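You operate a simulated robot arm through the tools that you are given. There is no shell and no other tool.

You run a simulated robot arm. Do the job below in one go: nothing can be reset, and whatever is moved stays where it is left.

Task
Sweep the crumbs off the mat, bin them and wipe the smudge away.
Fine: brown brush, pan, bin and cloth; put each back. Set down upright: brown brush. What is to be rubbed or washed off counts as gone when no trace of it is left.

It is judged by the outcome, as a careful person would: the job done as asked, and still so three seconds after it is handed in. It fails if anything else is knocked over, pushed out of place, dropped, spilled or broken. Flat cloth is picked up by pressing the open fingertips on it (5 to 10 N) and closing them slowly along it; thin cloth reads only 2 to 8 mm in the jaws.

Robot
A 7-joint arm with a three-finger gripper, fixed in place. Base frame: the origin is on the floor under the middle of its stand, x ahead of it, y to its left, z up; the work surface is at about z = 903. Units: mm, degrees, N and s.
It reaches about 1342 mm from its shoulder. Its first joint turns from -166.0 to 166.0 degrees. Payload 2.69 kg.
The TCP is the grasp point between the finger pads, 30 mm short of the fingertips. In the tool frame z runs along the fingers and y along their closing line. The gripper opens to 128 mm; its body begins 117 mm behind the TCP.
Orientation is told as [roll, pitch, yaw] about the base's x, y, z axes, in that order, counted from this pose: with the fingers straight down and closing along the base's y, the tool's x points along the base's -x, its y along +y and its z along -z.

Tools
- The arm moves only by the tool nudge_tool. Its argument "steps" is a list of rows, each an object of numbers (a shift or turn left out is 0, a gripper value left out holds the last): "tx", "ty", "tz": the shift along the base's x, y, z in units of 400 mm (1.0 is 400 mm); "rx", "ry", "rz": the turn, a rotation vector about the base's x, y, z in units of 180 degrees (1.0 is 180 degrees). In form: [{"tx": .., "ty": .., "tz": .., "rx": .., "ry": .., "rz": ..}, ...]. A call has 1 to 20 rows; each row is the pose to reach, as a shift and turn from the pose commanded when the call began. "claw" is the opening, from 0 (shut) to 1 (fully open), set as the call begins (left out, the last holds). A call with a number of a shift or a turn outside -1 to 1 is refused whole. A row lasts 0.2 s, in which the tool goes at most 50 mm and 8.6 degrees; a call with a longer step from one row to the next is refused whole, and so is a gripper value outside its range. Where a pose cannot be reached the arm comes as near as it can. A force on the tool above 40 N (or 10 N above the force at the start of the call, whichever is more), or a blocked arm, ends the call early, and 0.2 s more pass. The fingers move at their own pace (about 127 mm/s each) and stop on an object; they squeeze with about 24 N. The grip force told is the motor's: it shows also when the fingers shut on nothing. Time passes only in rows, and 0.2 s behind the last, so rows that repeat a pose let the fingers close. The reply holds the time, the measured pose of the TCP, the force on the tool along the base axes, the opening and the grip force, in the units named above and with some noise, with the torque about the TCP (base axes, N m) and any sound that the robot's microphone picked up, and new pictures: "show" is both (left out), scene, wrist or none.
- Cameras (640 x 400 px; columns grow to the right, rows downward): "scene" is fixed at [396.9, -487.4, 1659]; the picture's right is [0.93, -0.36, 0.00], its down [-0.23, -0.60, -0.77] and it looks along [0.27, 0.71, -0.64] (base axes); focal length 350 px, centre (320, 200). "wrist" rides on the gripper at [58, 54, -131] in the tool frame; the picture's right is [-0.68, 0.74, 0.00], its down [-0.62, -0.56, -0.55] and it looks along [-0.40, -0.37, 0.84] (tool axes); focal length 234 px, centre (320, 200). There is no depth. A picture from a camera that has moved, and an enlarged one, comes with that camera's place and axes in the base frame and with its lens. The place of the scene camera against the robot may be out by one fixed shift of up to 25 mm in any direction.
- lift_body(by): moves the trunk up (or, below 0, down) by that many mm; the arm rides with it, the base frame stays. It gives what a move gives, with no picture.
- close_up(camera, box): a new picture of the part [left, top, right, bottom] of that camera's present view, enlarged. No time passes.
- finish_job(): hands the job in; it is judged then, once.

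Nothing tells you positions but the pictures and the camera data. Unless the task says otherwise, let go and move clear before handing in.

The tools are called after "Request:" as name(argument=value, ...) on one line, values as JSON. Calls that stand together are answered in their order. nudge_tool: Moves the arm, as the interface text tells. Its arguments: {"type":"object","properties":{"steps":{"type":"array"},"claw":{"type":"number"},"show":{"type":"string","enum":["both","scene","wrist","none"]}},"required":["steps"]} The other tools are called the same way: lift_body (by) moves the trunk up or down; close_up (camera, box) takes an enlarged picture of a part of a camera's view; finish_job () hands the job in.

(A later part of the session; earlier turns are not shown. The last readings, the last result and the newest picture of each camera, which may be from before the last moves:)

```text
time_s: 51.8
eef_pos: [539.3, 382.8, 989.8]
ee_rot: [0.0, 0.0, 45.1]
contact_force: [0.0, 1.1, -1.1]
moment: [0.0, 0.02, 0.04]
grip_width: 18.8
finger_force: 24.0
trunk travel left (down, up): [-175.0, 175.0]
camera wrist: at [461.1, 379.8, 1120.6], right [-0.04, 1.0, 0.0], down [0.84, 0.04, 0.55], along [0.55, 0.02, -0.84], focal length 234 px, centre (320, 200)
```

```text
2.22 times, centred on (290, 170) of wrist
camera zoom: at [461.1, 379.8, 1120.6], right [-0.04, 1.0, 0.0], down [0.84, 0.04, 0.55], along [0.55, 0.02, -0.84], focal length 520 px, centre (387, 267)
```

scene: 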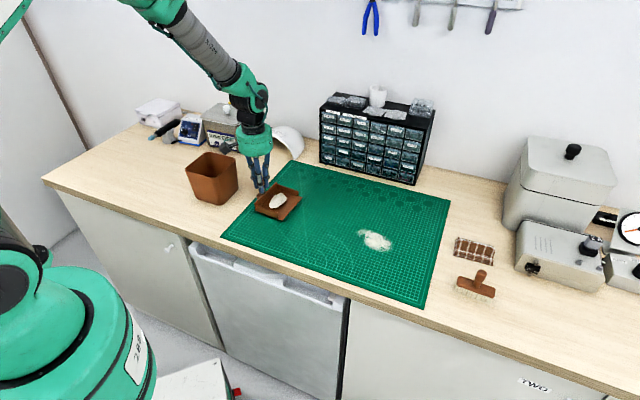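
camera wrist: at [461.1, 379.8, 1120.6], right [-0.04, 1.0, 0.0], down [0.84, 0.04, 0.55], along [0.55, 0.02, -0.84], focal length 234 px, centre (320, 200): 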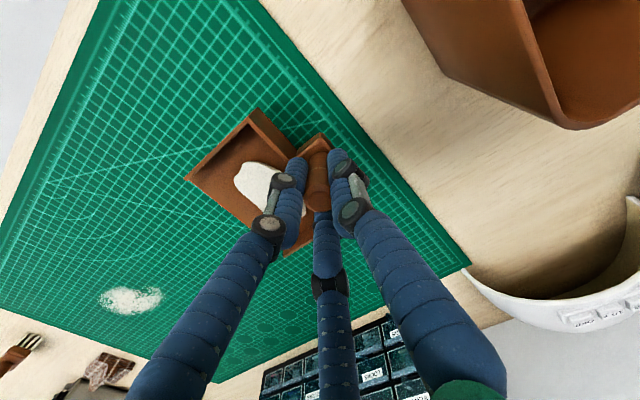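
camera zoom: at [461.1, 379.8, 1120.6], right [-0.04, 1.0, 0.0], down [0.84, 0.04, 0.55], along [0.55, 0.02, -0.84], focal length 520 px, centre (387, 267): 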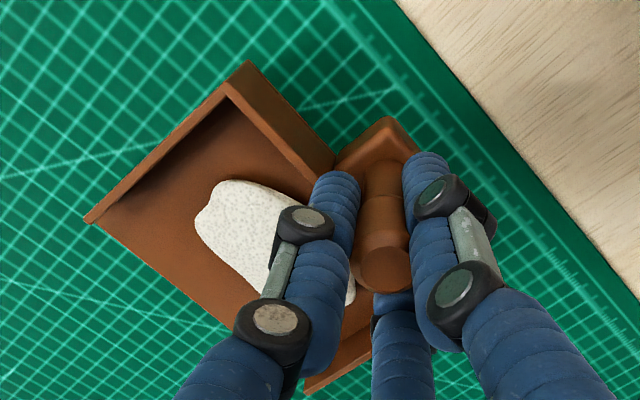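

The pan is level and the clump is stable. Lifting further, slowly, to clear the bin rim.

Request:
nudge_tool(steps=[{"tz": 0.0075}, {"tz": 0.02}, {"tz": 0.04}, {"tz": 0.07}, {"tz": 0.105}, {"tz": 0.14}, {"tz": 0.175}, {"tz": 0.21}, {"tz": 0.245}, {"tz": 0.275}, {"tz": 0.295}, {"tz": 0.3075}, {"tz": 0.3125}, {"tz": 0.3125}], show="both")

Request:
close_up(camera="scene", box=[220, 90, 330, 210])

```text
time_s: 54.8
eef_pos: [540.1, 384.2, 1115.8]
ee_rot: [0.0, -0.1, 45.1]
contact_force: [0.1, 0.6, -2.2]
moment: [0.01, 0.01, 0.01]
grip_width: 18.3
finger_force: 23.8
trunk travel left (down, up): [-175.0, 175.0]
camera wrist: at [461.1, 379.7, 1245.4], right [-0.04, 1.0, 0.0], down [0.84, 0.04, 0.55], along [0.55, 0.02, -0.84], focal length 234 px, centre (320, 200)
```

scene: 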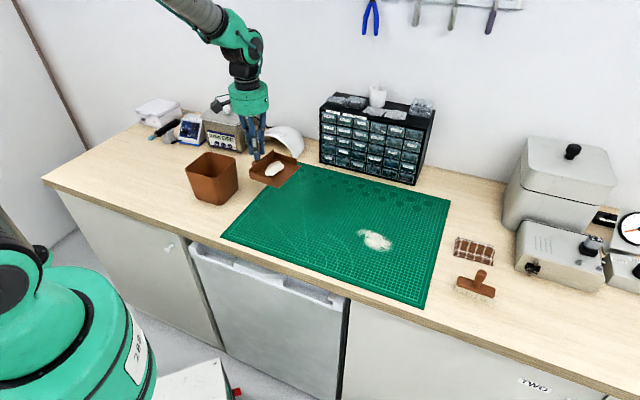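
wrist: 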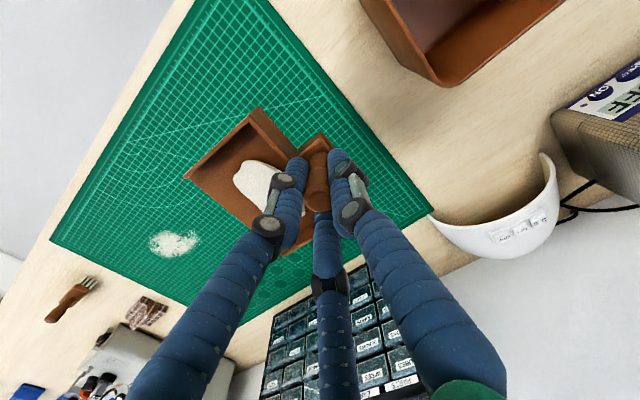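

```text
3.33 times, centred on (275, 150) of scene
camera zoom: at [396.9, -487.4, 1659.0], right [0.93, -0.36, 0.0], down [-0.23, -0.6, -0.77], along [0.27, 0.71, -0.64], focal length 1168 px, centre (470, 367)
```

zoom: 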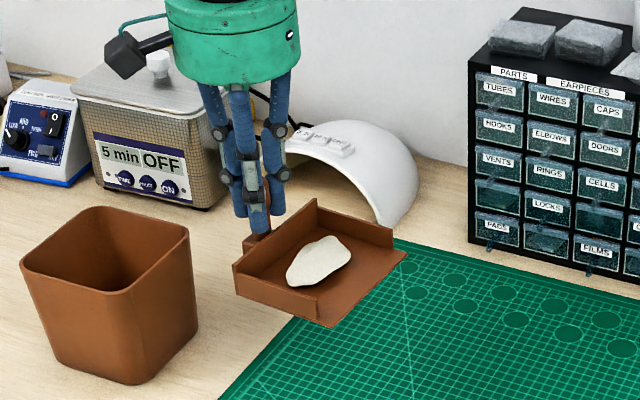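

The hold is steady. Moving the pan slowly over the bin so its lip sits just before the bin centre.

Request:
nudge_tool(steps=[{"tx": -0.0057, "ty": 0.0052}, {"tx": -0.0172, "ty": 0.0156}, {"tx": -0.0344, "ty": 0.0311}, {"tx": -0.0601, "ty": 0.0545}, {"tx": -0.0916, "ty": 0.083}, {"tx": -0.126, "ty": 0.1141}, {"tx": -0.1603, "ty": 0.1453}, {"tx": -0.1947, "ty": 0.1764}, {"tx": -0.229, "ty": 0.2075}, {"tx": -0.2634, "ty": 0.2386}, {"tx": -0.2977, "ty": 0.2698}, {"tx": -0.3321, "ty": 0.3009}, {"tx": -0.3664, "ty": 0.332}, {"tx": -0.4008, "ty": 0.3631}, {"tx": -0.4351, "ty": 0.3943}, {"tx": -0.4695, "ty": 0.4254}, {"tx": -0.5038, "ty": 0.4565}, {"tx": -0.5353, "ty": 0.485}, {"tx": -0.5582, "ty": 0.5058}, {"tx": -0.5725, "ty": 0.5188}], show="both")

Request:
close_up(camera="scene", box=[150, 70, 290, 210])

Request:
close_up(camera="wrist", box=[150, 80, 400, 260])

```text
time_s: 59.0
eef_pos: [310.3, 590.2, 1114.9]
ee_rot: [-0.1, 0.0, 45.0]
contact_force: [-0.5, 0.0, -1.5]
moment: [0.0, 0.02, -0.04]
grip_width: 18.4
finger_force: 24.1
trunk travel left (down, up): [-175.0, 175.0]
camera wrist: at [231.4, 586.9, 1245.9], right [-0.04, 1.0, 0.0], down [0.84, 0.04, 0.55], along [0.55, 0.02, -0.84], focal length 234 px, centre (320, 200)
```

scene: 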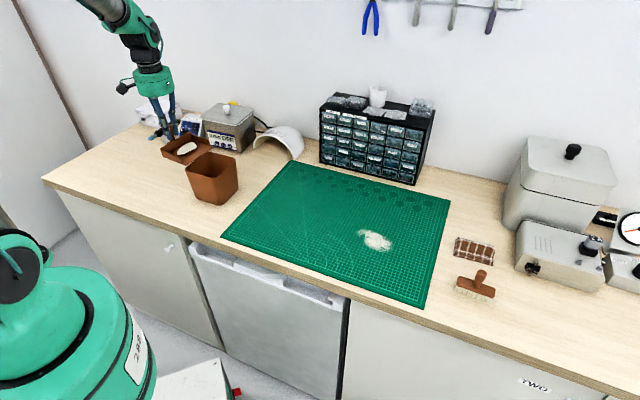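
wrist: 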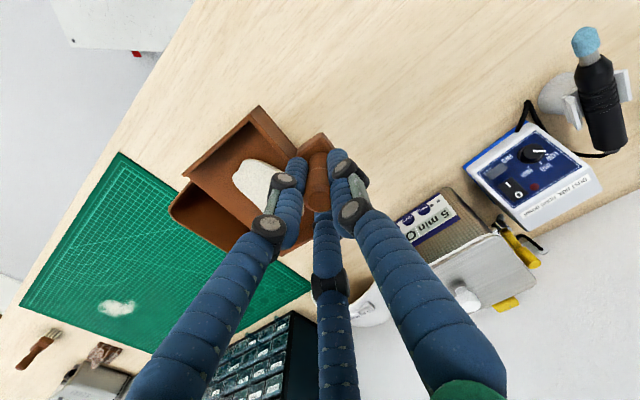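

```text
2.86 times, centred on (220, 140) of scene
camera zoom: at [396.9, -487.4, 1659.0], right [0.93, -0.36, 0.0], down [-0.23, -0.6, -0.77], along [0.27, 0.71, -0.64], focal length 1002 px, centre (606, 371)
```

zoom: 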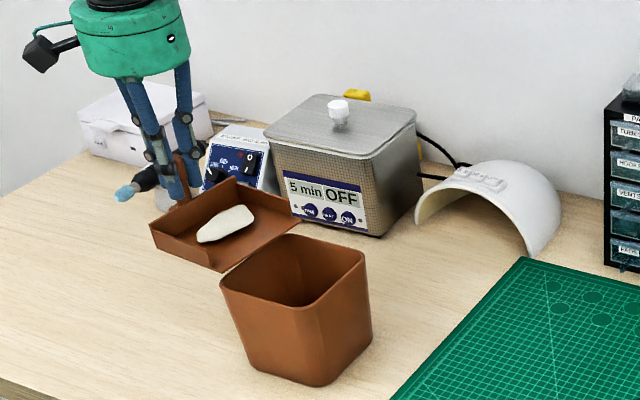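

```text
2.22 times, centred on (275, 170) of wrist
camera zoom: at [231.4, 586.9, 1245.9], right [-0.04, 1.0, 0.0], down [0.84, 0.04, 0.55], along [0.55, 0.02, -0.84], focal length 520 px, centre (420, 267)
```

zoom: 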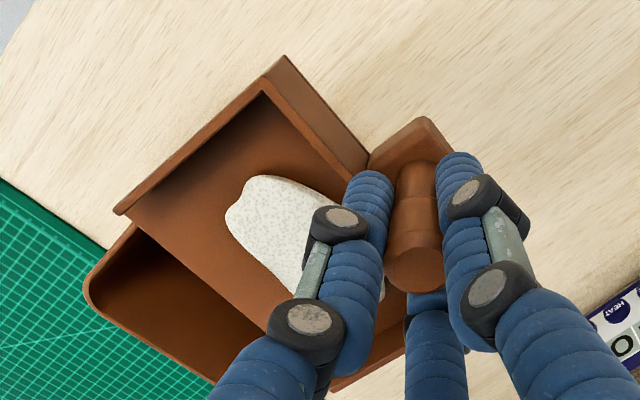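

The lip is over the bin opening, about 24 mm short of its centre. Tilting the first 20° about the lip line to verify direction and clearance.

Request:
nudge_tool(steps=[{"tx": 0.0082, "ty": -0.0088, "tz": 0.0193, "rx": 0.0163, "ry": 0.0151}, {"tx": 0.0173, "ty": -0.0186, "tz": 0.0378, "rx": 0.0326, "ry": 0.0302}, {"tx": 0.0272, "ty": -0.0293, "tz": 0.0552, "rx": 0.0489, "ry": 0.0453}, {"tx": 0.0379, "ty": -0.0409, "tz": 0.0716, "rx": 0.0652, "ry": 0.0604}, {"tx": 0.0494, "ty": -0.0532, "tz": 0.0868, "rx": 0.0814, "ry": 0.0756}, {"tx": 0.0494, "ty": -0.0532, "tz": 0.0868, "rx": 0.0814, "ry": 0.0756}], show="both")

Request:
close_up(camera="scene", box=[150, 70, 290, 210])

```text
time_s: 60.4
eef_pos: [330.4, 568.8, 1149.1]
ee_rot: [20.0, -0.7, 44.9]
contact_force: [0.1, 0.0, -1.5]
moment: [0.03, 0.05, 0.03]
grip_width: 18.2
finger_force: 24.3
trunk travel left (down, up): [-175.0, 175.0]
camera wrist: at [284.3, 529.7, 1289.5], right [-0.01, 0.97, 0.26], down [0.94, -0.08, 0.33], along [0.34, 0.25, -0.91], focal length 234 px, centre (320, 200)
```

scene: 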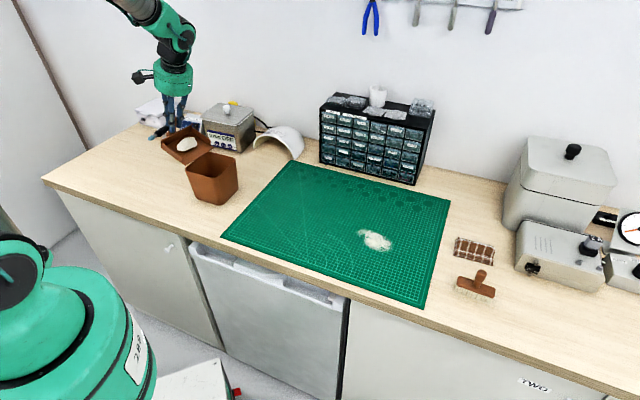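
wrist: 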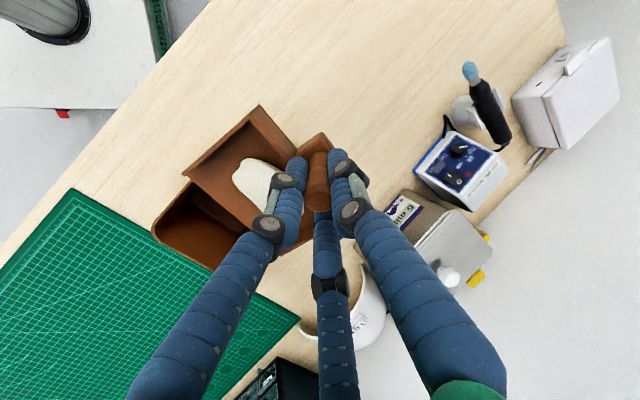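

```text
2.86 times, centred on (220, 140) of scene
camera zoom: at [396.9, -487.4, 1659.0], right [0.93, -0.36, 0.0], down [-0.23, -0.6, -0.77], along [0.27, 0.71, -0.64], focal length 1002 px, centre (606, 371)
```

zoom: 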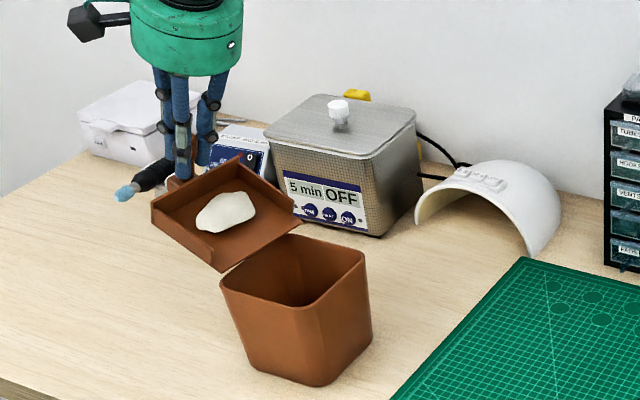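

Tilt direction is right and clearances are good. Continuing the tilt to about 48°, moving the lip slightly further over the bin.

Request:
nudge_tool(steps=[{"tx": 0.0156, "ty": -0.0168, "tz": 0.014, "rx": 0.0163, "ry": 0.0151}, {"tx": 0.0318, "ty": -0.0342, "tz": 0.0268, "rx": 0.0326, "ry": 0.0302}, {"tx": 0.0486, "ty": -0.0524, "tz": 0.0382, "rx": 0.0489, "ry": 0.0453}, {"tx": 0.0659, "ty": -0.071, "tz": 0.0482, "rx": 0.0652, "ry": 0.0604}, {"tx": 0.0836, "ty": -0.0901, "tz": 0.0568, "rx": 0.0814, "ry": 0.0756}, {"tx": 0.0983, "ty": -0.106, "tz": 0.0638, "rx": 0.0977, "ry": 0.0907}, {"tx": 0.1133, "ty": -0.1221, "tz": 0.0693, "rx": 0.114, "ry": 0.1058}, {"tx": 0.1133, "ty": -0.1221, "tz": 0.0693, "rx": 0.114, "ry": 0.1058}], show="both")

Request:
close_up(camera="scene", box=[150, 70, 290, 210])

```text
time_s: 62.2
eef_pos: [376.6, 520.7, 1177.7]
ee_rot: [47.9, -1.7, 44.3]
contact_force: [0.4, 0.2, -0.7]
moment: [0.01, -0.03, 0.0]
grip_width: 18.2
finger_force: 23.8
trunk travel left (down, up): [-175.0, 175.0]
camera wrist: at [375.8, 432.6, 1303.6], right [0.13, 0.81, 0.57], down [0.99, -0.13, -0.04], along [0.04, 0.57, -0.82], focal length 234 px, centre (320, 200)
```

scene: 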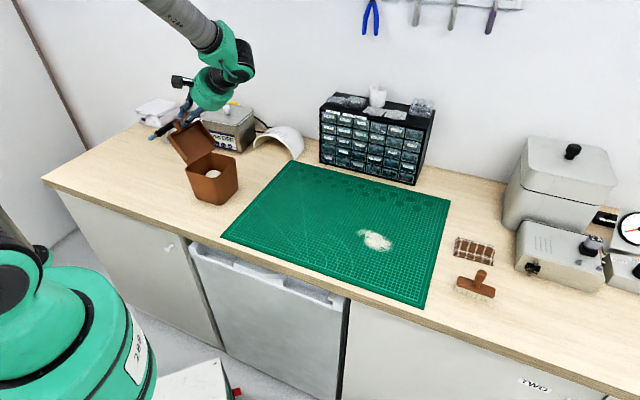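
wrist: 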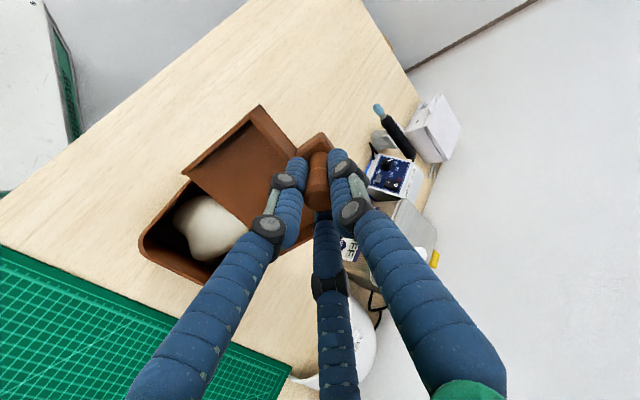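

```text
2.86 times, centred on (220, 140) of scene
camera zoom: at [396.9, -487.4, 1659.0], right [0.93, -0.36, 0.0], down [-0.23, -0.6, -0.77], along [0.27, 0.71, -0.64], focal length 1002 px, centre (606, 371)
```

zoom: 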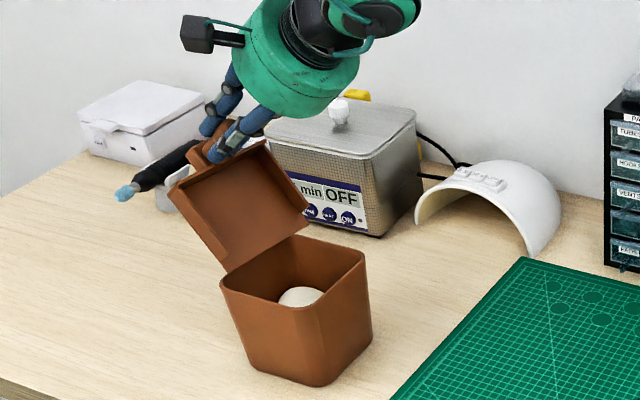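

The clump has dropped into the bin. Checking the bin contents and that the pan is empty.

Request:
close_up(camera="wrist", box=[130, 90, 330, 290])

Request:
close_up(camera="scene", box=[180, 110, 250, 210])

```text
2.00 times, centred on (230, 190) of wrist
camera zoom: at [375.8, 432.6, 1303.6], right [0.13, 0.81, 0.57], down [0.99, -0.13, -0.04], along [0.04, 0.57, -0.82], focal length 468 px, centre (500, 220)
```

zoom: 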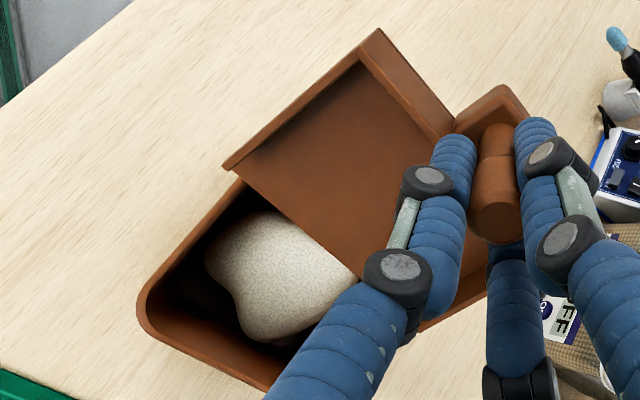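

```text
4.00 times, centred on (215, 160) of scene
camera zoom: at [396.9, -487.4, 1659.0], right [0.93, -0.36, 0.0], down [-0.23, -0.6, -0.77], along [0.27, 0.71, -0.64], focal length 1402 px, centre (740, 360)
```

zoom: 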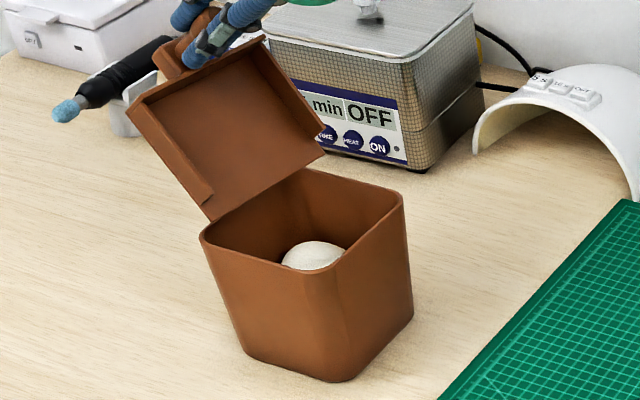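

The pan is empty and the clump lies inside the bin. Reversing the tilt along the same path.

Request:
nudge_tool(steps=[{"tx": -0.015, "ty": 0.0161, "tz": -0.0055, "rx": -0.0163, "ry": -0.0151}, {"tx": -0.0297, "ty": 0.032, "tz": -0.0125, "rx": -0.0326, "ry": -0.0302}, {"tx": -0.0474, "ty": 0.0511, "tz": -0.0211, "rx": -0.0489, "ry": -0.0453}, {"tx": -0.0647, "ty": 0.0697, "tz": -0.0311, "rx": -0.0652, "ry": -0.0604}, {"tx": -0.0815, "ty": 0.0879, "tz": -0.0425, "rx": -0.0814, "ry": -0.0756}, {"tx": -0.0977, "ty": 0.1053, "tz": -0.0553, "rx": -0.0977, "ry": -0.0907}, {"tx": -0.1133, "ty": 0.1221, "tz": -0.0693, "rx": -0.114, "ry": -0.1058}, {"tx": -0.1248, "ty": 0.1344, "tz": -0.0845, "rx": -0.1303, "ry": -0.1209}, {"tx": -0.1355, "ty": 0.146, "tz": -0.1009, "rx": -0.1466, "ry": -0.136}, {"tx": -0.1454, "ty": 0.1567, "tz": -0.1183, "rx": -0.1629, "ry": -0.1511}, {"tx": -0.1545, "ty": 0.1665, "tz": -0.1368, "rx": -0.1792, "ry": -0.1662}, {"tx": -0.1627, "ty": 0.1753, "tz": -0.1561, "rx": -0.1955, "ry": -0.1814}, {"tx": -0.1627, "ty": 0.1753, "tz": -0.1561, "rx": -0.1955, "ry": -0.1814}], show="both")

Request:
close_up(camera="scene", box=[150, 70, 290, 210])

```text
time_s: 65.0
eef_pos: [310.1, 591.7, 1116.1]
ee_rot: [-0.1, 0.0, 45.1]
contact_force: [-0.3, 0.4, -1.5]
moment: [-0.02, 0.01, 0.01]
grip_width: 18.5
finger_force: 23.9
trunk travel left (down, up): [-175.0, 175.0]
camera wrist: at [232.3, 588.2, 1246.0], right [-0.04, 1.0, 0.0], down [0.83, 0.04, 0.55], along [0.55, 0.02, -0.84], focal length 234 px, centre (320, 200)
```

scene: 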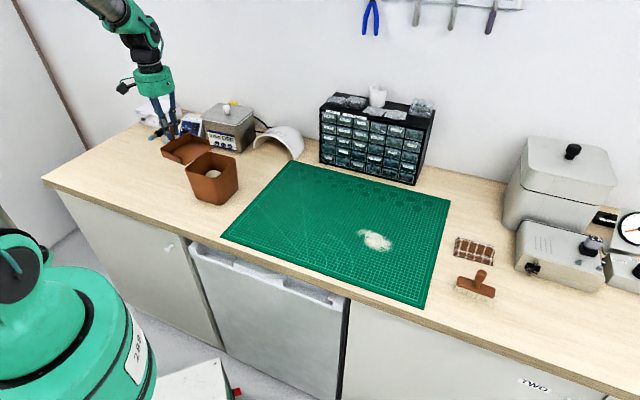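
wrist: 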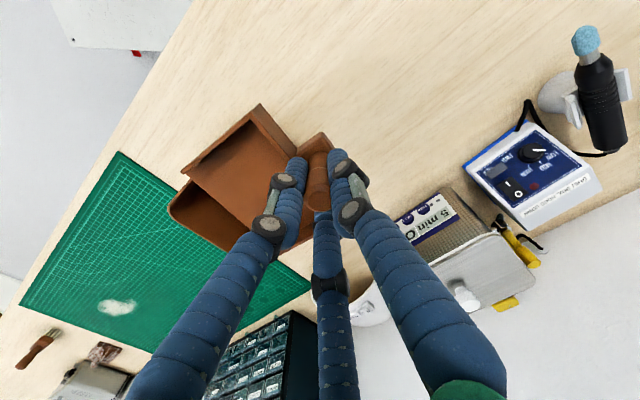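

```text
2.86 times, centred on (220, 140) of scene
camera zoom: at [396.9, -487.4, 1659.0], right [0.93, -0.36, 0.0], down [-0.23, -0.6, -0.77], along [0.27, 0.71, -0.64], focal length 1002 px, centre (606, 371)
```

zoom: 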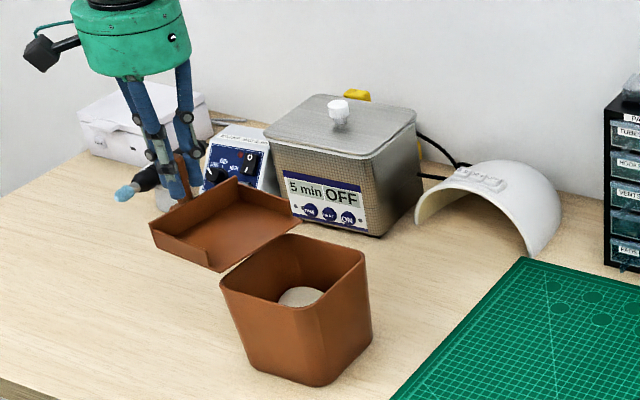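

The pan is level and empty. Carrying it back slowly along the reverse route.

Request:
nudge_tool(steps=[{"tx": 0.0057, "ty": -0.0052}, {"tx": 0.0172, "ty": -0.0156}, {"tx": 0.0344, "ty": -0.0311}, {"tx": 0.0601, "ty": -0.0545}, {"tx": 0.0916, "ty": -0.083}, {"tx": 0.126, "ty": -0.1141}, {"tx": 0.1603, "ty": -0.1453}, {"tx": 0.1947, "ty": -0.1764}, {"tx": 0.229, "ty": -0.2075}, {"tx": 0.2634, "ty": -0.2386}, {"tx": 0.2977, "ty": -0.2698}, {"tx": 0.3321, "ty": -0.3009}, {"tx": 0.3664, "ty": -0.332}, {"tx": 0.4008, "ty": -0.3631}, {"tx": 0.4351, "ty": -0.3943}, {"tx": 0.4695, "ty": -0.4254}, {"tx": 0.5038, "ty": -0.4565}, {"tx": 0.5353, "ty": -0.485}, {"tx": 0.5582, "ty": -0.5058}, {"tx": 0.5725, "ty": -0.5188}], show="none")

Request:
nudge_tool(steps=[{"tz": -0.0075}, {"tz": -0.02}, {"tz": -0.04}, {"tz": -0.07}, {"tz": -0.105}, {"tz": -0.14}, {"tz": -0.175}, {"tz": -0.21}, {"tz": -0.245}, {"tz": -0.275}, {"tz": -0.3}, {"tz": -0.32}, {"tz": -0.335}, {"tz": -0.345}, {"tz": -0.35}, {"tz": -0.35}], show="both")

Request:
close_up(camera="scene", box=[180, 110, 320, 230])

Request:
close_up(camera="wrist", box=[150, 80, 400, 260])

```text
time_s: 69.2
eef_pos: [538.1, 381.6, 1114.2]
ee_rot: [0.0, 0.0, 45.1]
contact_force: [0.5, 0.4, -0.7]
moment: [0.06, 0.03, 0.01]
grip_width: 18.6
finger_force: 24.1
trunk travel left (down, up): [-175.0, 175.0]
```

```text
time_s: 72.6
eef_pos: [538.7, 382.2, 976.6]
ee_rot: [0.1, 0.0, 45.0]
contact_force: [-0.1, -0.5, -1.3]
moment: [0.03, 0.02, -0.01]
grip_width: 18.3
finger_force: 24.1
trunk travel left (down, up): [-175.0, 175.0]
camera wrist: at [460.9, 379.2, 1106.0], right [-0.04, 1.0, 0.0], down [0.84, 0.04, 0.55], along [0.55, 0.02, -0.84], focal length 234 px, centre (320, 200)
```

scene: 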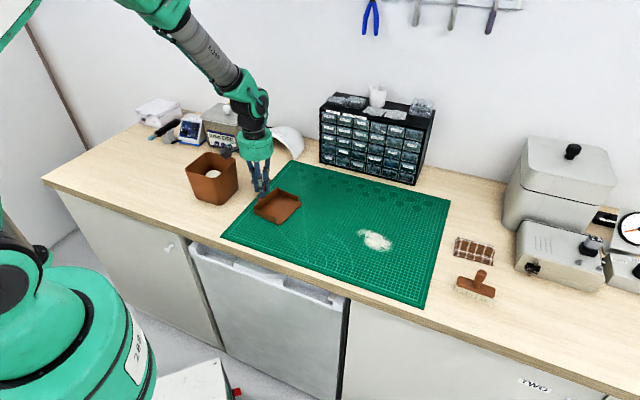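
wrist: 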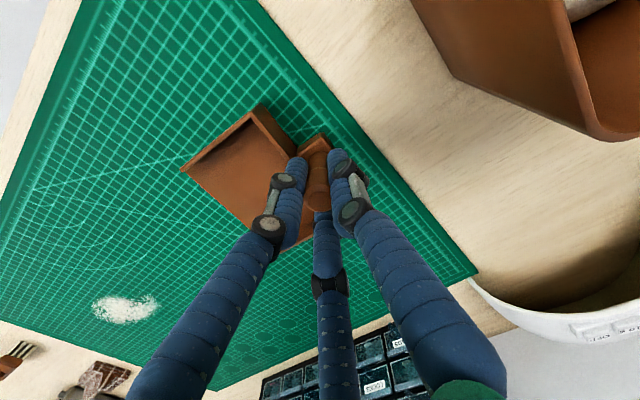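

```text
3.33 times, centred on (250, 170) of scene
camera zoom: at [396.9, -487.4, 1659.0], right [0.93, -0.36, 0.0], down [-0.23, -0.6, -0.77], along [0.27, 0.71, -0.64], focal length 1168 px, centre (553, 300)
```

zoom: 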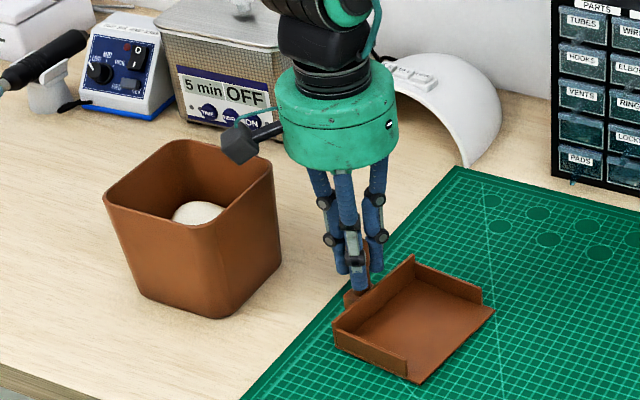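

```text
2.22 times, centred on (275, 170) of wrist
camera zoom: at [460.9, 379.2, 1106.0], right [-0.04, 1.0, 0.0], down [0.84, 0.04, 0.55], along [0.55, 0.02, -0.84], focal length 520 px, centre (420, 267)
```

zoom: 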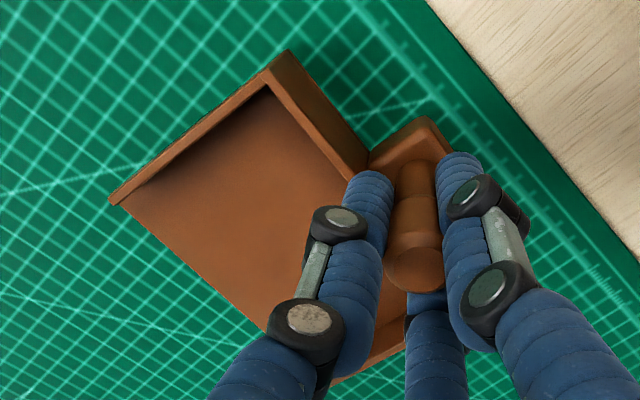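

The pan turned about −3° in the grip; I'll rotate the tool +3° to compensate, then lower it the last few millimetres watching the force.

Request:
nudge_tool(steps=[{"rz": 0.006}, {"rz": 0.012}, {"rz": 0.0167}, {"tz": -0.004, "rz": 0.0167}, {"tz": -0.0075, "rz": 0.0167}, {"tz": -0.01, "rz": 0.0167}, {"tz": -0.01, "rz": 0.0167}], show="both")

Request:
close_up(camera="scene", box=[230, 150, 320, 230])

Request:
close_up(camera="wrist", box=[150, 80, 400, 260])

```text
time_s: 74.2
eef_pos: [539.7, 382.0, 971.9]
ee_rot: [0.0, 0.0, 48.1]
contact_force: [0.7, 0.7, 0.5]
moment: [-0.04, -0.14, 0.04]
grip_width: 18.4
finger_force: 24.8
trunk travel left (down, up): [-175.0, 175.0]
camera wrist: at [461.1, 375.6, 1101.8], right [-0.1, 1.0, 0.0], down [0.83, 0.08, 0.55], along [0.55, 0.05, -0.84], focal length 234 px, centre (320, 200)
```

scene: 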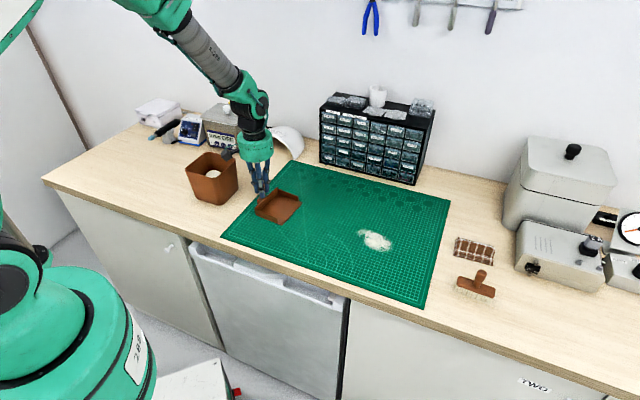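
wrist: 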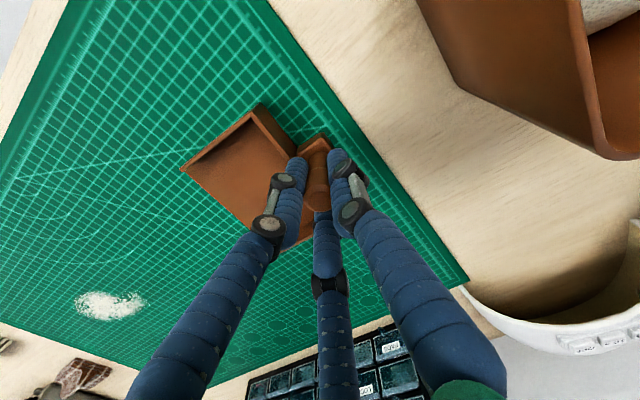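

```text
5.00 times, centred on (275, 190) of scene
camera zoom: at [396.9, -487.4, 1659.0], right [0.93, -0.36, 0.0], down [-0.23, -0.6, -0.77], along [0.27, 0.71, -0.64], focal length 1753 px, centre (545, 250)
```

zoom: 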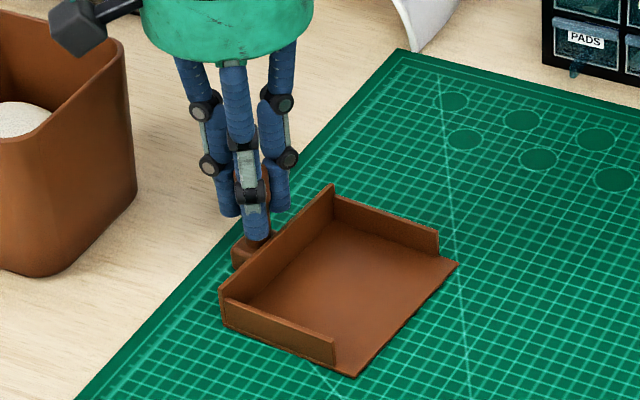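

```text
2.22 times, centred on (275, 170) of wrist
camera zoom: at [461.1, 375.6, 1101.8], right [-0.1, 1.0, 0.0], down [0.83, 0.08, 0.55], along [0.55, 0.05, -0.84], focal length 520 px, centre (420, 267)
```

zoom: 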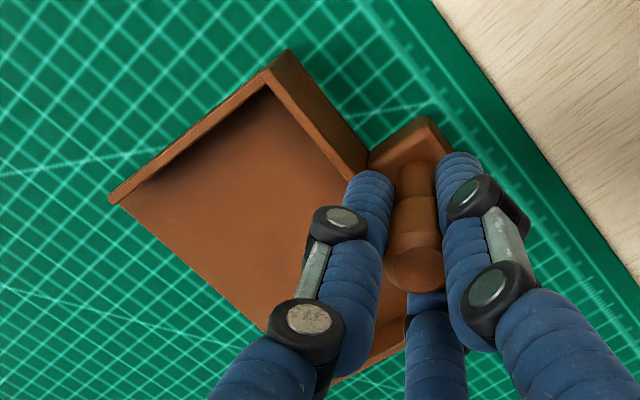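

The pan lip is back at its original spot (≈(569,257)) and just touching the mat. Lowering 1.2 mm more, then releasing.

Request:
nudge_tool(steps=[{"tz": -0.0015}, {"tz": -0.003}, {"tz": -0.003}], show="none")

```text
time_s: 75.0
eef_pos: [538.7, 384.6, 970.9]
ee_rot: [0.0, -0.1, 48.0]
contact_force: [-2.2, -0.6, 11.1]
moment: [0.19, -0.32, 0.08]
grip_width: 18.2
finger_force: 24.3
trunk travel left (down, up): [-175.0, 175.0]
```

Request:
nudge_tool(steps=[{"tz": 0.0}, {"tz": 0.0}, {"tz": 0.0}], claw=0.42, show="both")

Request:
close_up(camera="scene", box=[230, 150, 320, 230])

Request:
close_up(camera="wrist", box=[240, 100, 400, 230])

```text
time_s: 75.8
eef_pos: [540.9, 384.7, 969.9]
ee_rot: [0.0, 0.0, 48.1]
contact_force: [0.7, -0.1, -0.3]
moment: [-0.03, -0.01, 0.02]
grip_width: 53.9
finger_force: 0.1
trunk travel left (down, up): [-175.0, 175.0]
camera wrist: at [461.0, 375.8, 1100.3], right [-0.1, 1.0, 0.0], down [0.83, 0.08, 0.55], along [0.55, 0.05, -0.84], focal length 234 px, centre (320, 200)
```

scene: 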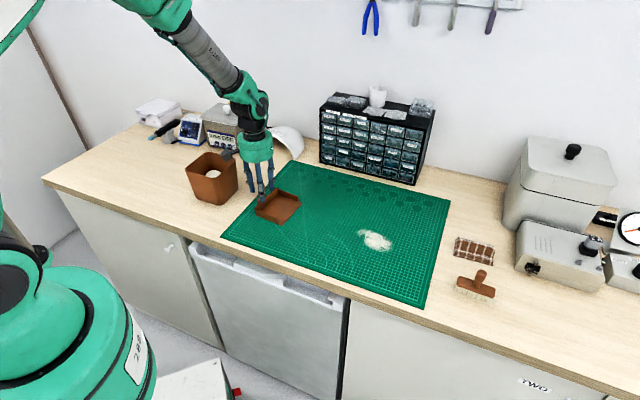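
wrist: 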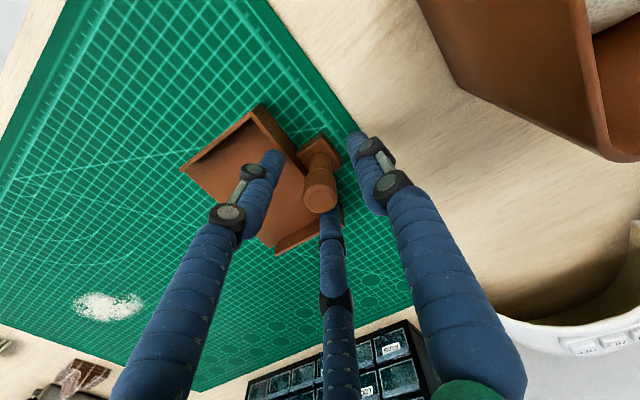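

```text
5.00 times, centred on (275, 190) of scene
camera zoom: at [396.9, -487.4, 1659.0], right [0.93, -0.36, 0.0], down [-0.23, -0.6, -0.77], along [0.27, 0.71, -0.64], focal length 1753 px, centre (545, 250)
```

zoom: 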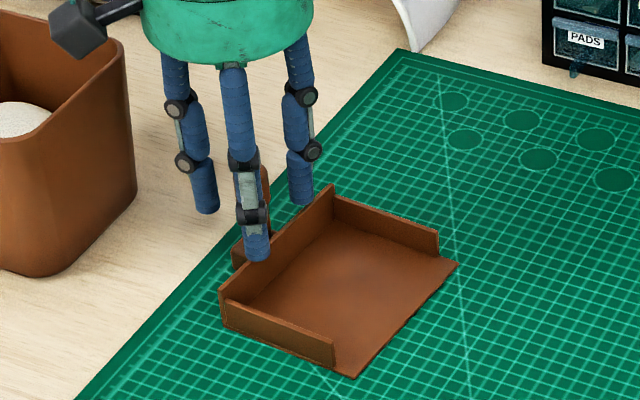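

```text
3.08 times, centred on (320, 165) of wrist
camera zoom: at [461.0, 375.8, 1100.3], right [-0.1, 1.0, 0.0], down [0.83, 0.08, 0.55], along [0.55, 0.05, -0.84], focal length 720 px, centre (320, 308)
```

zoom: 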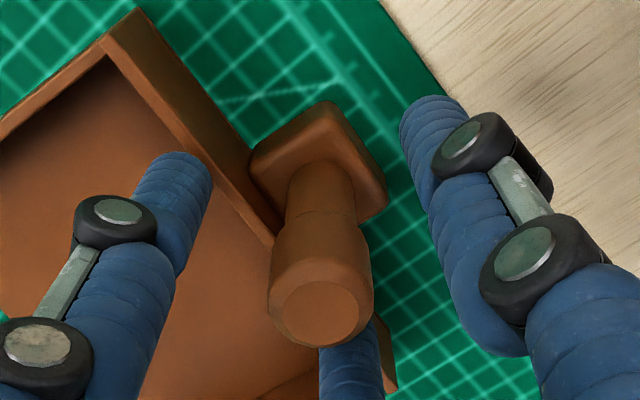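

Released. Raising straight up and comparing the pan's position with the original.

Request:
nudge_tool(steps=[{"tz": 0.02}, {"tz": 0.06}, {"tz": 0.13}, {"tz": 0.23}, {"tz": 0.33}, {"tz": 0.43}, {"tz": 0.5}, {"tz": 0.5}], claw=0.42, show="both")

Request:
close_up(camera="scene", box=[240, 165, 320, 235])

Request:
close_up(camera="scene", box=[180, 130, 250, 210])

```text
time_s: 77.6
eef_pos: [539.8, 383.9, 1170.2]
ee_rot: [0.0, 0.0, 48.1]
contact_force: [0.1, -0.3, -0.2]
moment: [-0.02, -0.02, -0.02]
grip_width: 53.8
finger_force: 0.0
trunk travel left (down, up): [-175.0, 175.0]
camera wrist: at [461.6, 375.9, 1300.4], right [-0.1, 1.0, 0.0], down [0.83, 0.08, 0.55], along [0.55, 0.05, -0.84], focal length 234 px, centre (320, 200)
```

scene: 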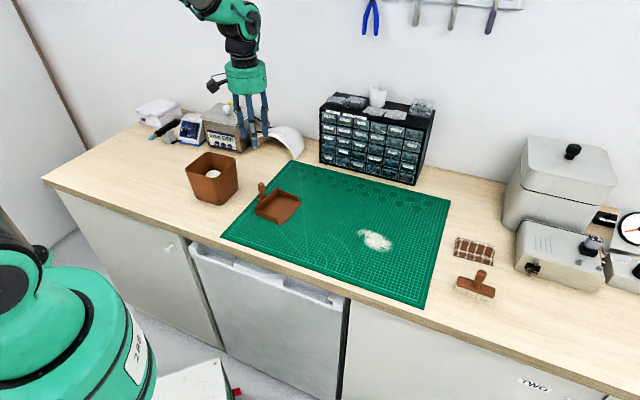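
wrist: 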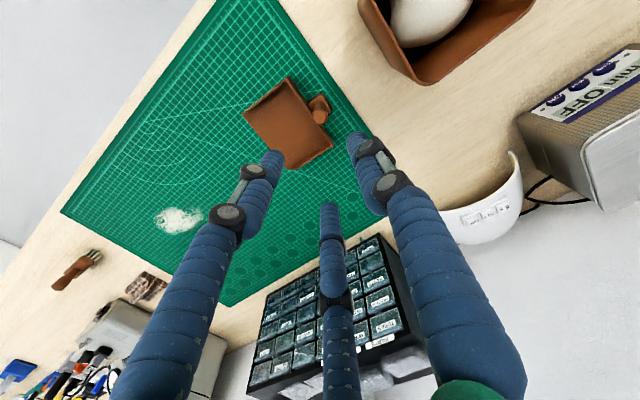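

```text
5.71 times, centred on (280, 200) of scene
camera zoom: at [396.9, -487.4, 1659.0], right [0.93, -0.36, 0.0], down [-0.23, -0.6, -0.77], along [0.27, 0.71, -0.64], focal length 2003 px, centre (549, 200)
```

zoom: 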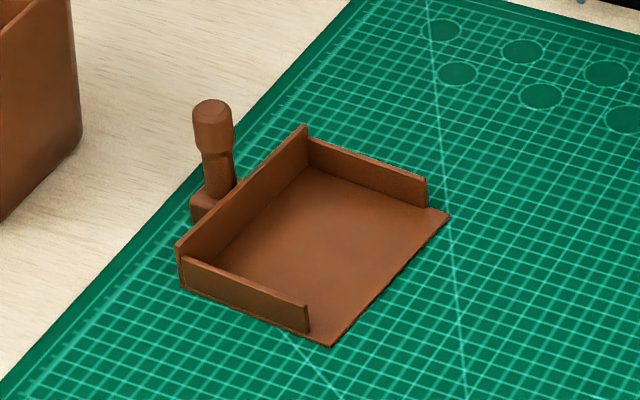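

```text
5.00 times, centred on (215, 170) of scene
camera zoom: at [396.9, -487.4, 1659.0], right [0.93, -0.36, 0.0], down [-0.23, -0.6, -0.77], along [0.27, 0.71, -0.64], focal length 1753 px, centre (845, 350)
```

zoom: 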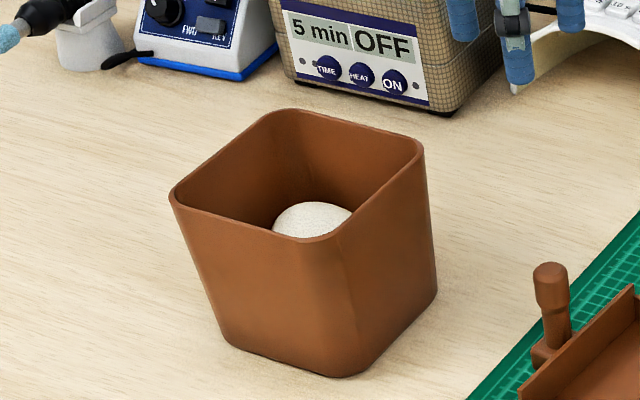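

Pan is back within a few mm/degrees of its original place and the crumbs are in the bin. Next: fly to the cloth (≈(1030,-30)) and inspect it from above.

Request:
nudge_tool(steps=[{"tx": 0.077, "ty": -0.064, "rz": -0.033}, {"tx": 0.153, "ty": -0.129, "rz": -0.067}, {"tx": 0.23, "ty": -0.193, "rz": -0.1}, {"tx": 0.307, "ty": -0.257, "rz": -0.133}, {"tx": 0.384, "ty": -0.322, "rz": -0.167}, {"tx": 0.46, "ty": -0.386, "rz": -0.2}, {"tx": 0.537, "ty": -0.45, "rz": -0.233}, {"tx": 0.614, "ty": -0.515, "rz": -0.267}], claw=0.8, show="none")

Request:
nudge_tool(steps=[{"tx": 0.077, "ty": -0.064}, {"tx": 0.153, "ty": -0.129}, {"tx": 0.23, "ty": -0.193, "tz": -0.02}, {"tx": 0.307, "ty": -0.257, "tz": -0.05}, {"tx": 0.384, "ty": -0.322, "tz": -0.08}, {"tx": 0.46, "ty": -0.386, "tz": -0.1}, {"tx": 0.537, "ty": -0.45, "tz": -0.12}, {"tx": 0.6, "ty": -0.5, "tz": -0.125}, {"tx": 0.6, "ty": -0.5, "tz": -0.125}], show="both")

Request:
close_up(camera="wrist", box=[240, 60, 400, 180])

Request:
close_up(camera="scene", box=[440, 220, 520, 280])

```text
time_s: 79.4
eef_pos: [785.0, 176.2, 1170.7]
ee_rot: [0.1, 0.0, -0.1]
contact_force: [-0.2, 0.3, -0.3]
moment: [0.02, -0.03, -0.01]
grip_width: 102.5
finger_force: 0.0
trunk travel left (down, up): [-175.0, 175.0]
```

```text
time_s: 81.4
eef_pos: [1025.7, -24.1, 1122.0]
ee_rot: [0.0, 0.0, 0.0]
contact_force: [0.0, -0.4, -0.7]
moment: [0.03, 0.01, 0.02]
grip_width: 102.6
finger_force: 0.1
trunk travel left (down, up): [-175.0, 175.0]
camera wrist: at [967.8, 29.6, 1251.6], right [0.68, 0.74, 0.0], down [0.62, -0.57, 0.55], along [0.4, -0.37, -0.84], focal length 234 px, centre (320, 200)
```

scene: 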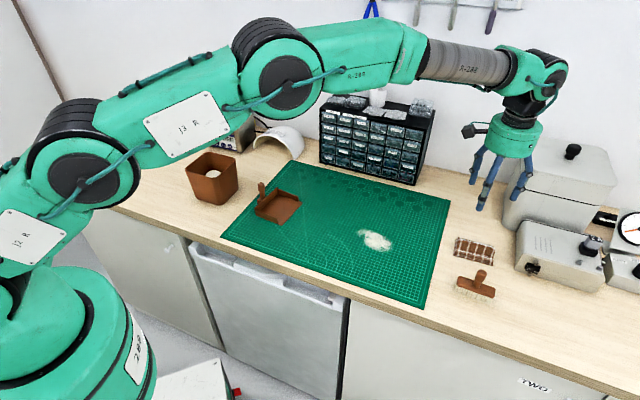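
wrist: 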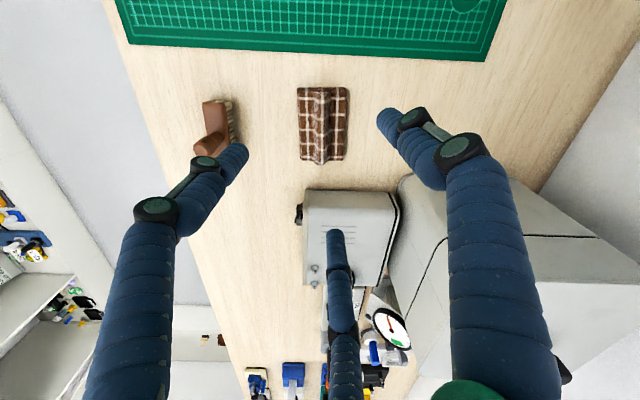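

```text
3.33 times, centred on (320, 120) of wrist
camera zoom: at [967.8, 29.6, 1251.6], right [0.68, 0.74, 0.0], down [0.62, -0.57, 0.55], along [0.4, -0.37, -0.84], focal length 781 px, centre (320, 467)
```

zoom: 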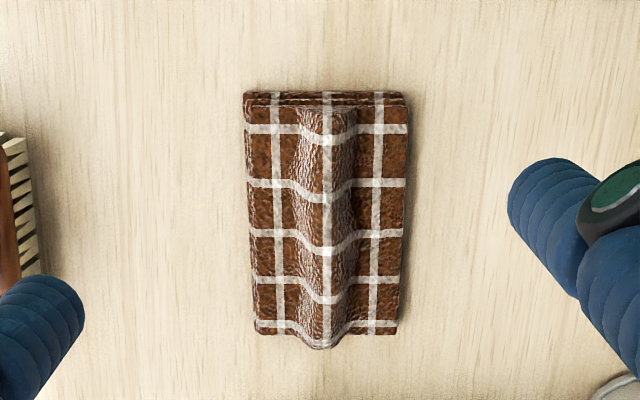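

```text
6.67 times, centred on (480, 250) of scene
camera zoom: at [396.9, -487.4, 1659.0], right [0.93, -0.36, 0.0], down [-0.23, -0.6, -0.77], along [0.27, 0.71, -0.64], focal length 2337 px, centre (-747, -133)
```

zoom: 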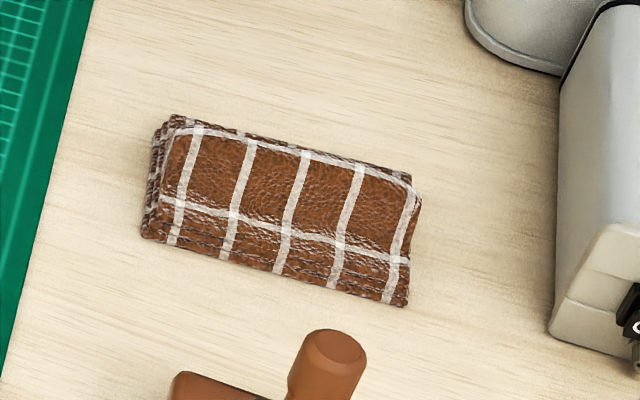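

The cloth is a folded pad ≈64×100 mm centred at (1039,-33) with a raised ridge along its long axis (−42°). I'll turn the tool −43° so the fingers straddle the ridge, and come down to a hover.

Request:
nudge_tool(steps=[{"tx": 0.004, "ty": -0.005, "tz": -0.045, "rz": -0.04}, {"tx": 0.008, "ty": -0.01, "tz": -0.09, "rz": -0.08}, {"tx": 0.012, "ty": -0.015, "tz": -0.135, "rz": -0.12}, {"tx": 0.016, "ty": -0.02, "tz": -0.18, "rz": -0.16}, {"tx": 0.02, "ty": -0.025, "tz": -0.225, "rz": -0.2}, {"tx": 0.0225, "ty": -0.0293, "tz": -0.27, "rz": -0.239}, {"tx": 0.0225, "ty": -0.0293, "tz": -0.27, "rz": -0.239}], claw=0.39, show="both")

Request:
close_up(camera="wrist", box=[220, 60, 420, 210])

Request:
close_up(camera="scene", box=[430, 170, 550, 290])

```text
time_s: 83.0
eef_pos: [1035.6, -35.1, 1011.4]
ee_rot: [-0.1, -0.1, -43.1]
contact_force: [-0.2, 0.1, 0.0]
moment: [0.03, 0.05, 0.01]
grip_width: 49.7
finger_force: 0.1
trunk travel left (down, up): [-175.0, 175.0]
camera wrist: at [1030.5, 44.1, 1141.6], right [1.0, 0.08, 0.0], down [0.06, -0.83, 0.55], along [0.04, -0.55, -0.84], focal length 234 px, centre (320, 200)
```

scene: 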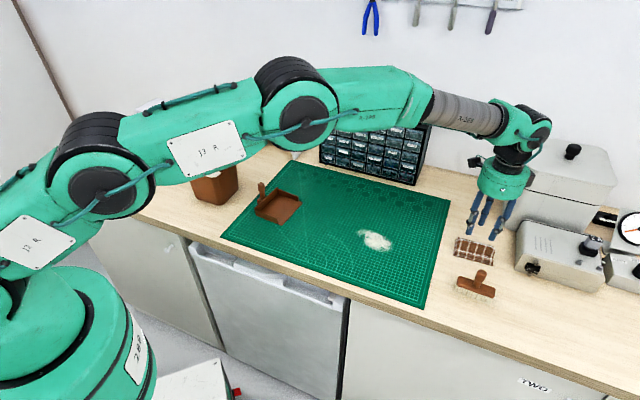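
wrist: 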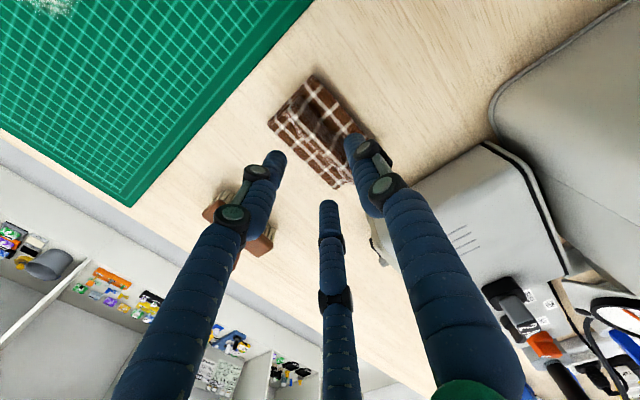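

```text
2.67 times, centred on (320, 135) of wrist
camera zoom: at [1030.5, 44.1, 1141.6], right [1.0, 0.08, 0.0], down [0.06, -0.83, 0.55], along [0.04, -0.55, -0.84], focal length 624 px, centre (320, 373)
```

zoom: 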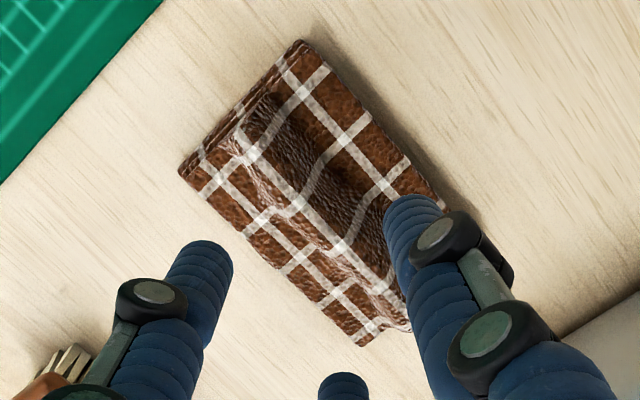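

```text
3.33 times, centred on (490, 230) of scene
camera zoom: at [396.9, -487.4, 1659.0], right [0.93, -0.36, 0.0], down [-0.23, -0.6, -0.77], along [0.27, 0.71, -0.64], focal length 1168 px, centre (-247, 100)
```

zoom: 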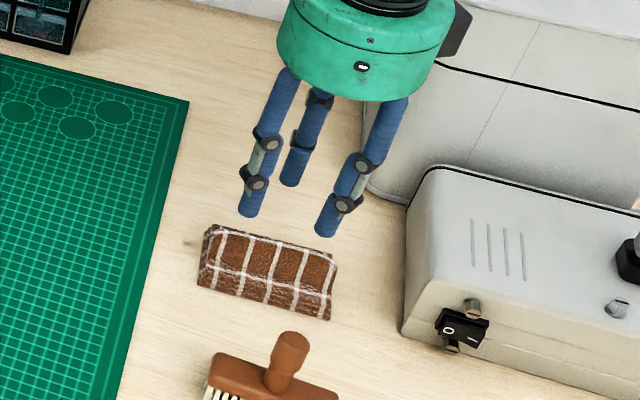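

The fingers straddle the ridge as planned. Lowering, then feeling for the cloth in small steps.

Request:
nudge_tool(steps=[{"tz": -0.04}, {"tz": -0.08}, {"tz": -0.11}, {"tz": -0.13}, {"tz": -0.14}, {"tz": -0.14}], claw=0.39, show="none")

Request:
nudge_tool(steps=[{"tz": -0.005}, {"tz": -0.01}, {"tz": -0.015}, {"tz": -0.02}, {"tz": -0.02}], show="both")

Request:
close_up(camera="scene", box=[440, 200, 540, 290])

```text
time_s: 84.4
eef_pos: [1035.0, -33.5, 955.5]
ee_rot: [0.0, 0.0, -43.0]
contact_force: [0.8, 0.6, -0.5]
moment: [0.03, -0.02, 0.0]
grip_width: 49.7
finger_force: 0.1
trunk travel left (down, up): [-175.0, 175.0]
```

```text
time_s: 85.6
eef_pos: [1034.1, -34.2, 948.4]
ee_rot: [0.0, 0.0, -43.0]
contact_force: [0.2, -0.8, -1.0]
moment: [-0.01, 0.01, -0.05]
grip_width: 49.9
finger_force: 0.0
trunk travel left (down, up): [-175.0, 175.0]
camera wrist: at [1028.8, 44.5, 1079.2], right [1.0, 0.08, 0.0], down [0.06, -0.83, 0.55], along [0.04, -0.55, -0.84], focal length 234 px, centre (320, 200)
```

scene: 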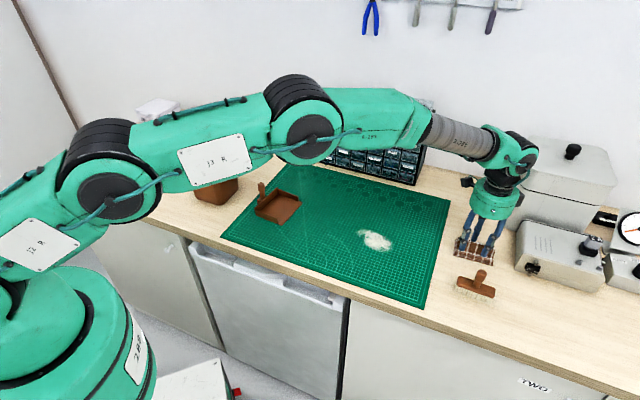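
wrist: 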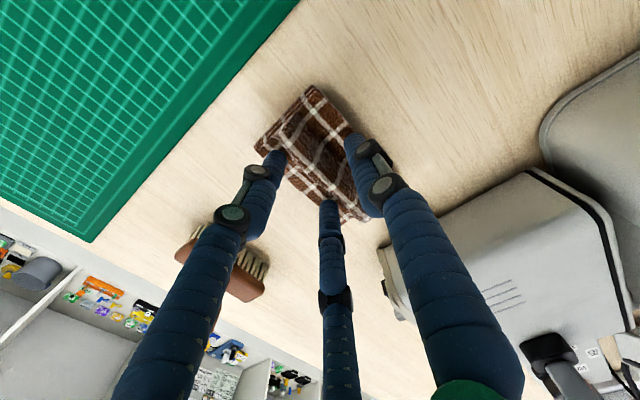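

```text
4.44 times, centred on (490, 245) of scene
camera zoom: at [396.9, -487.4, 1659.0], right [0.93, -0.36, 0.0], down [-0.23, -0.6, -0.77], along [0.27, 0.71, -0.64], focal length 1558 px, centre (-436, 0)
```

zoom: 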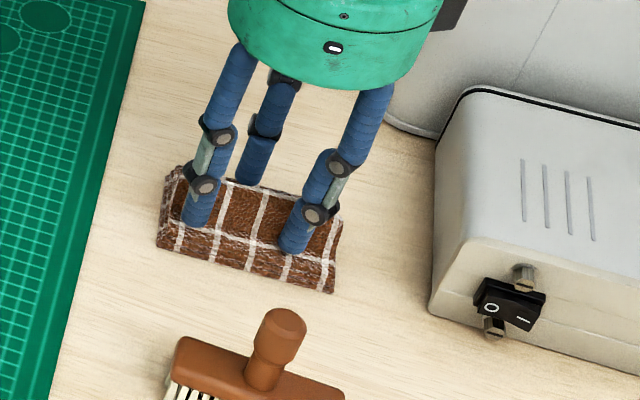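

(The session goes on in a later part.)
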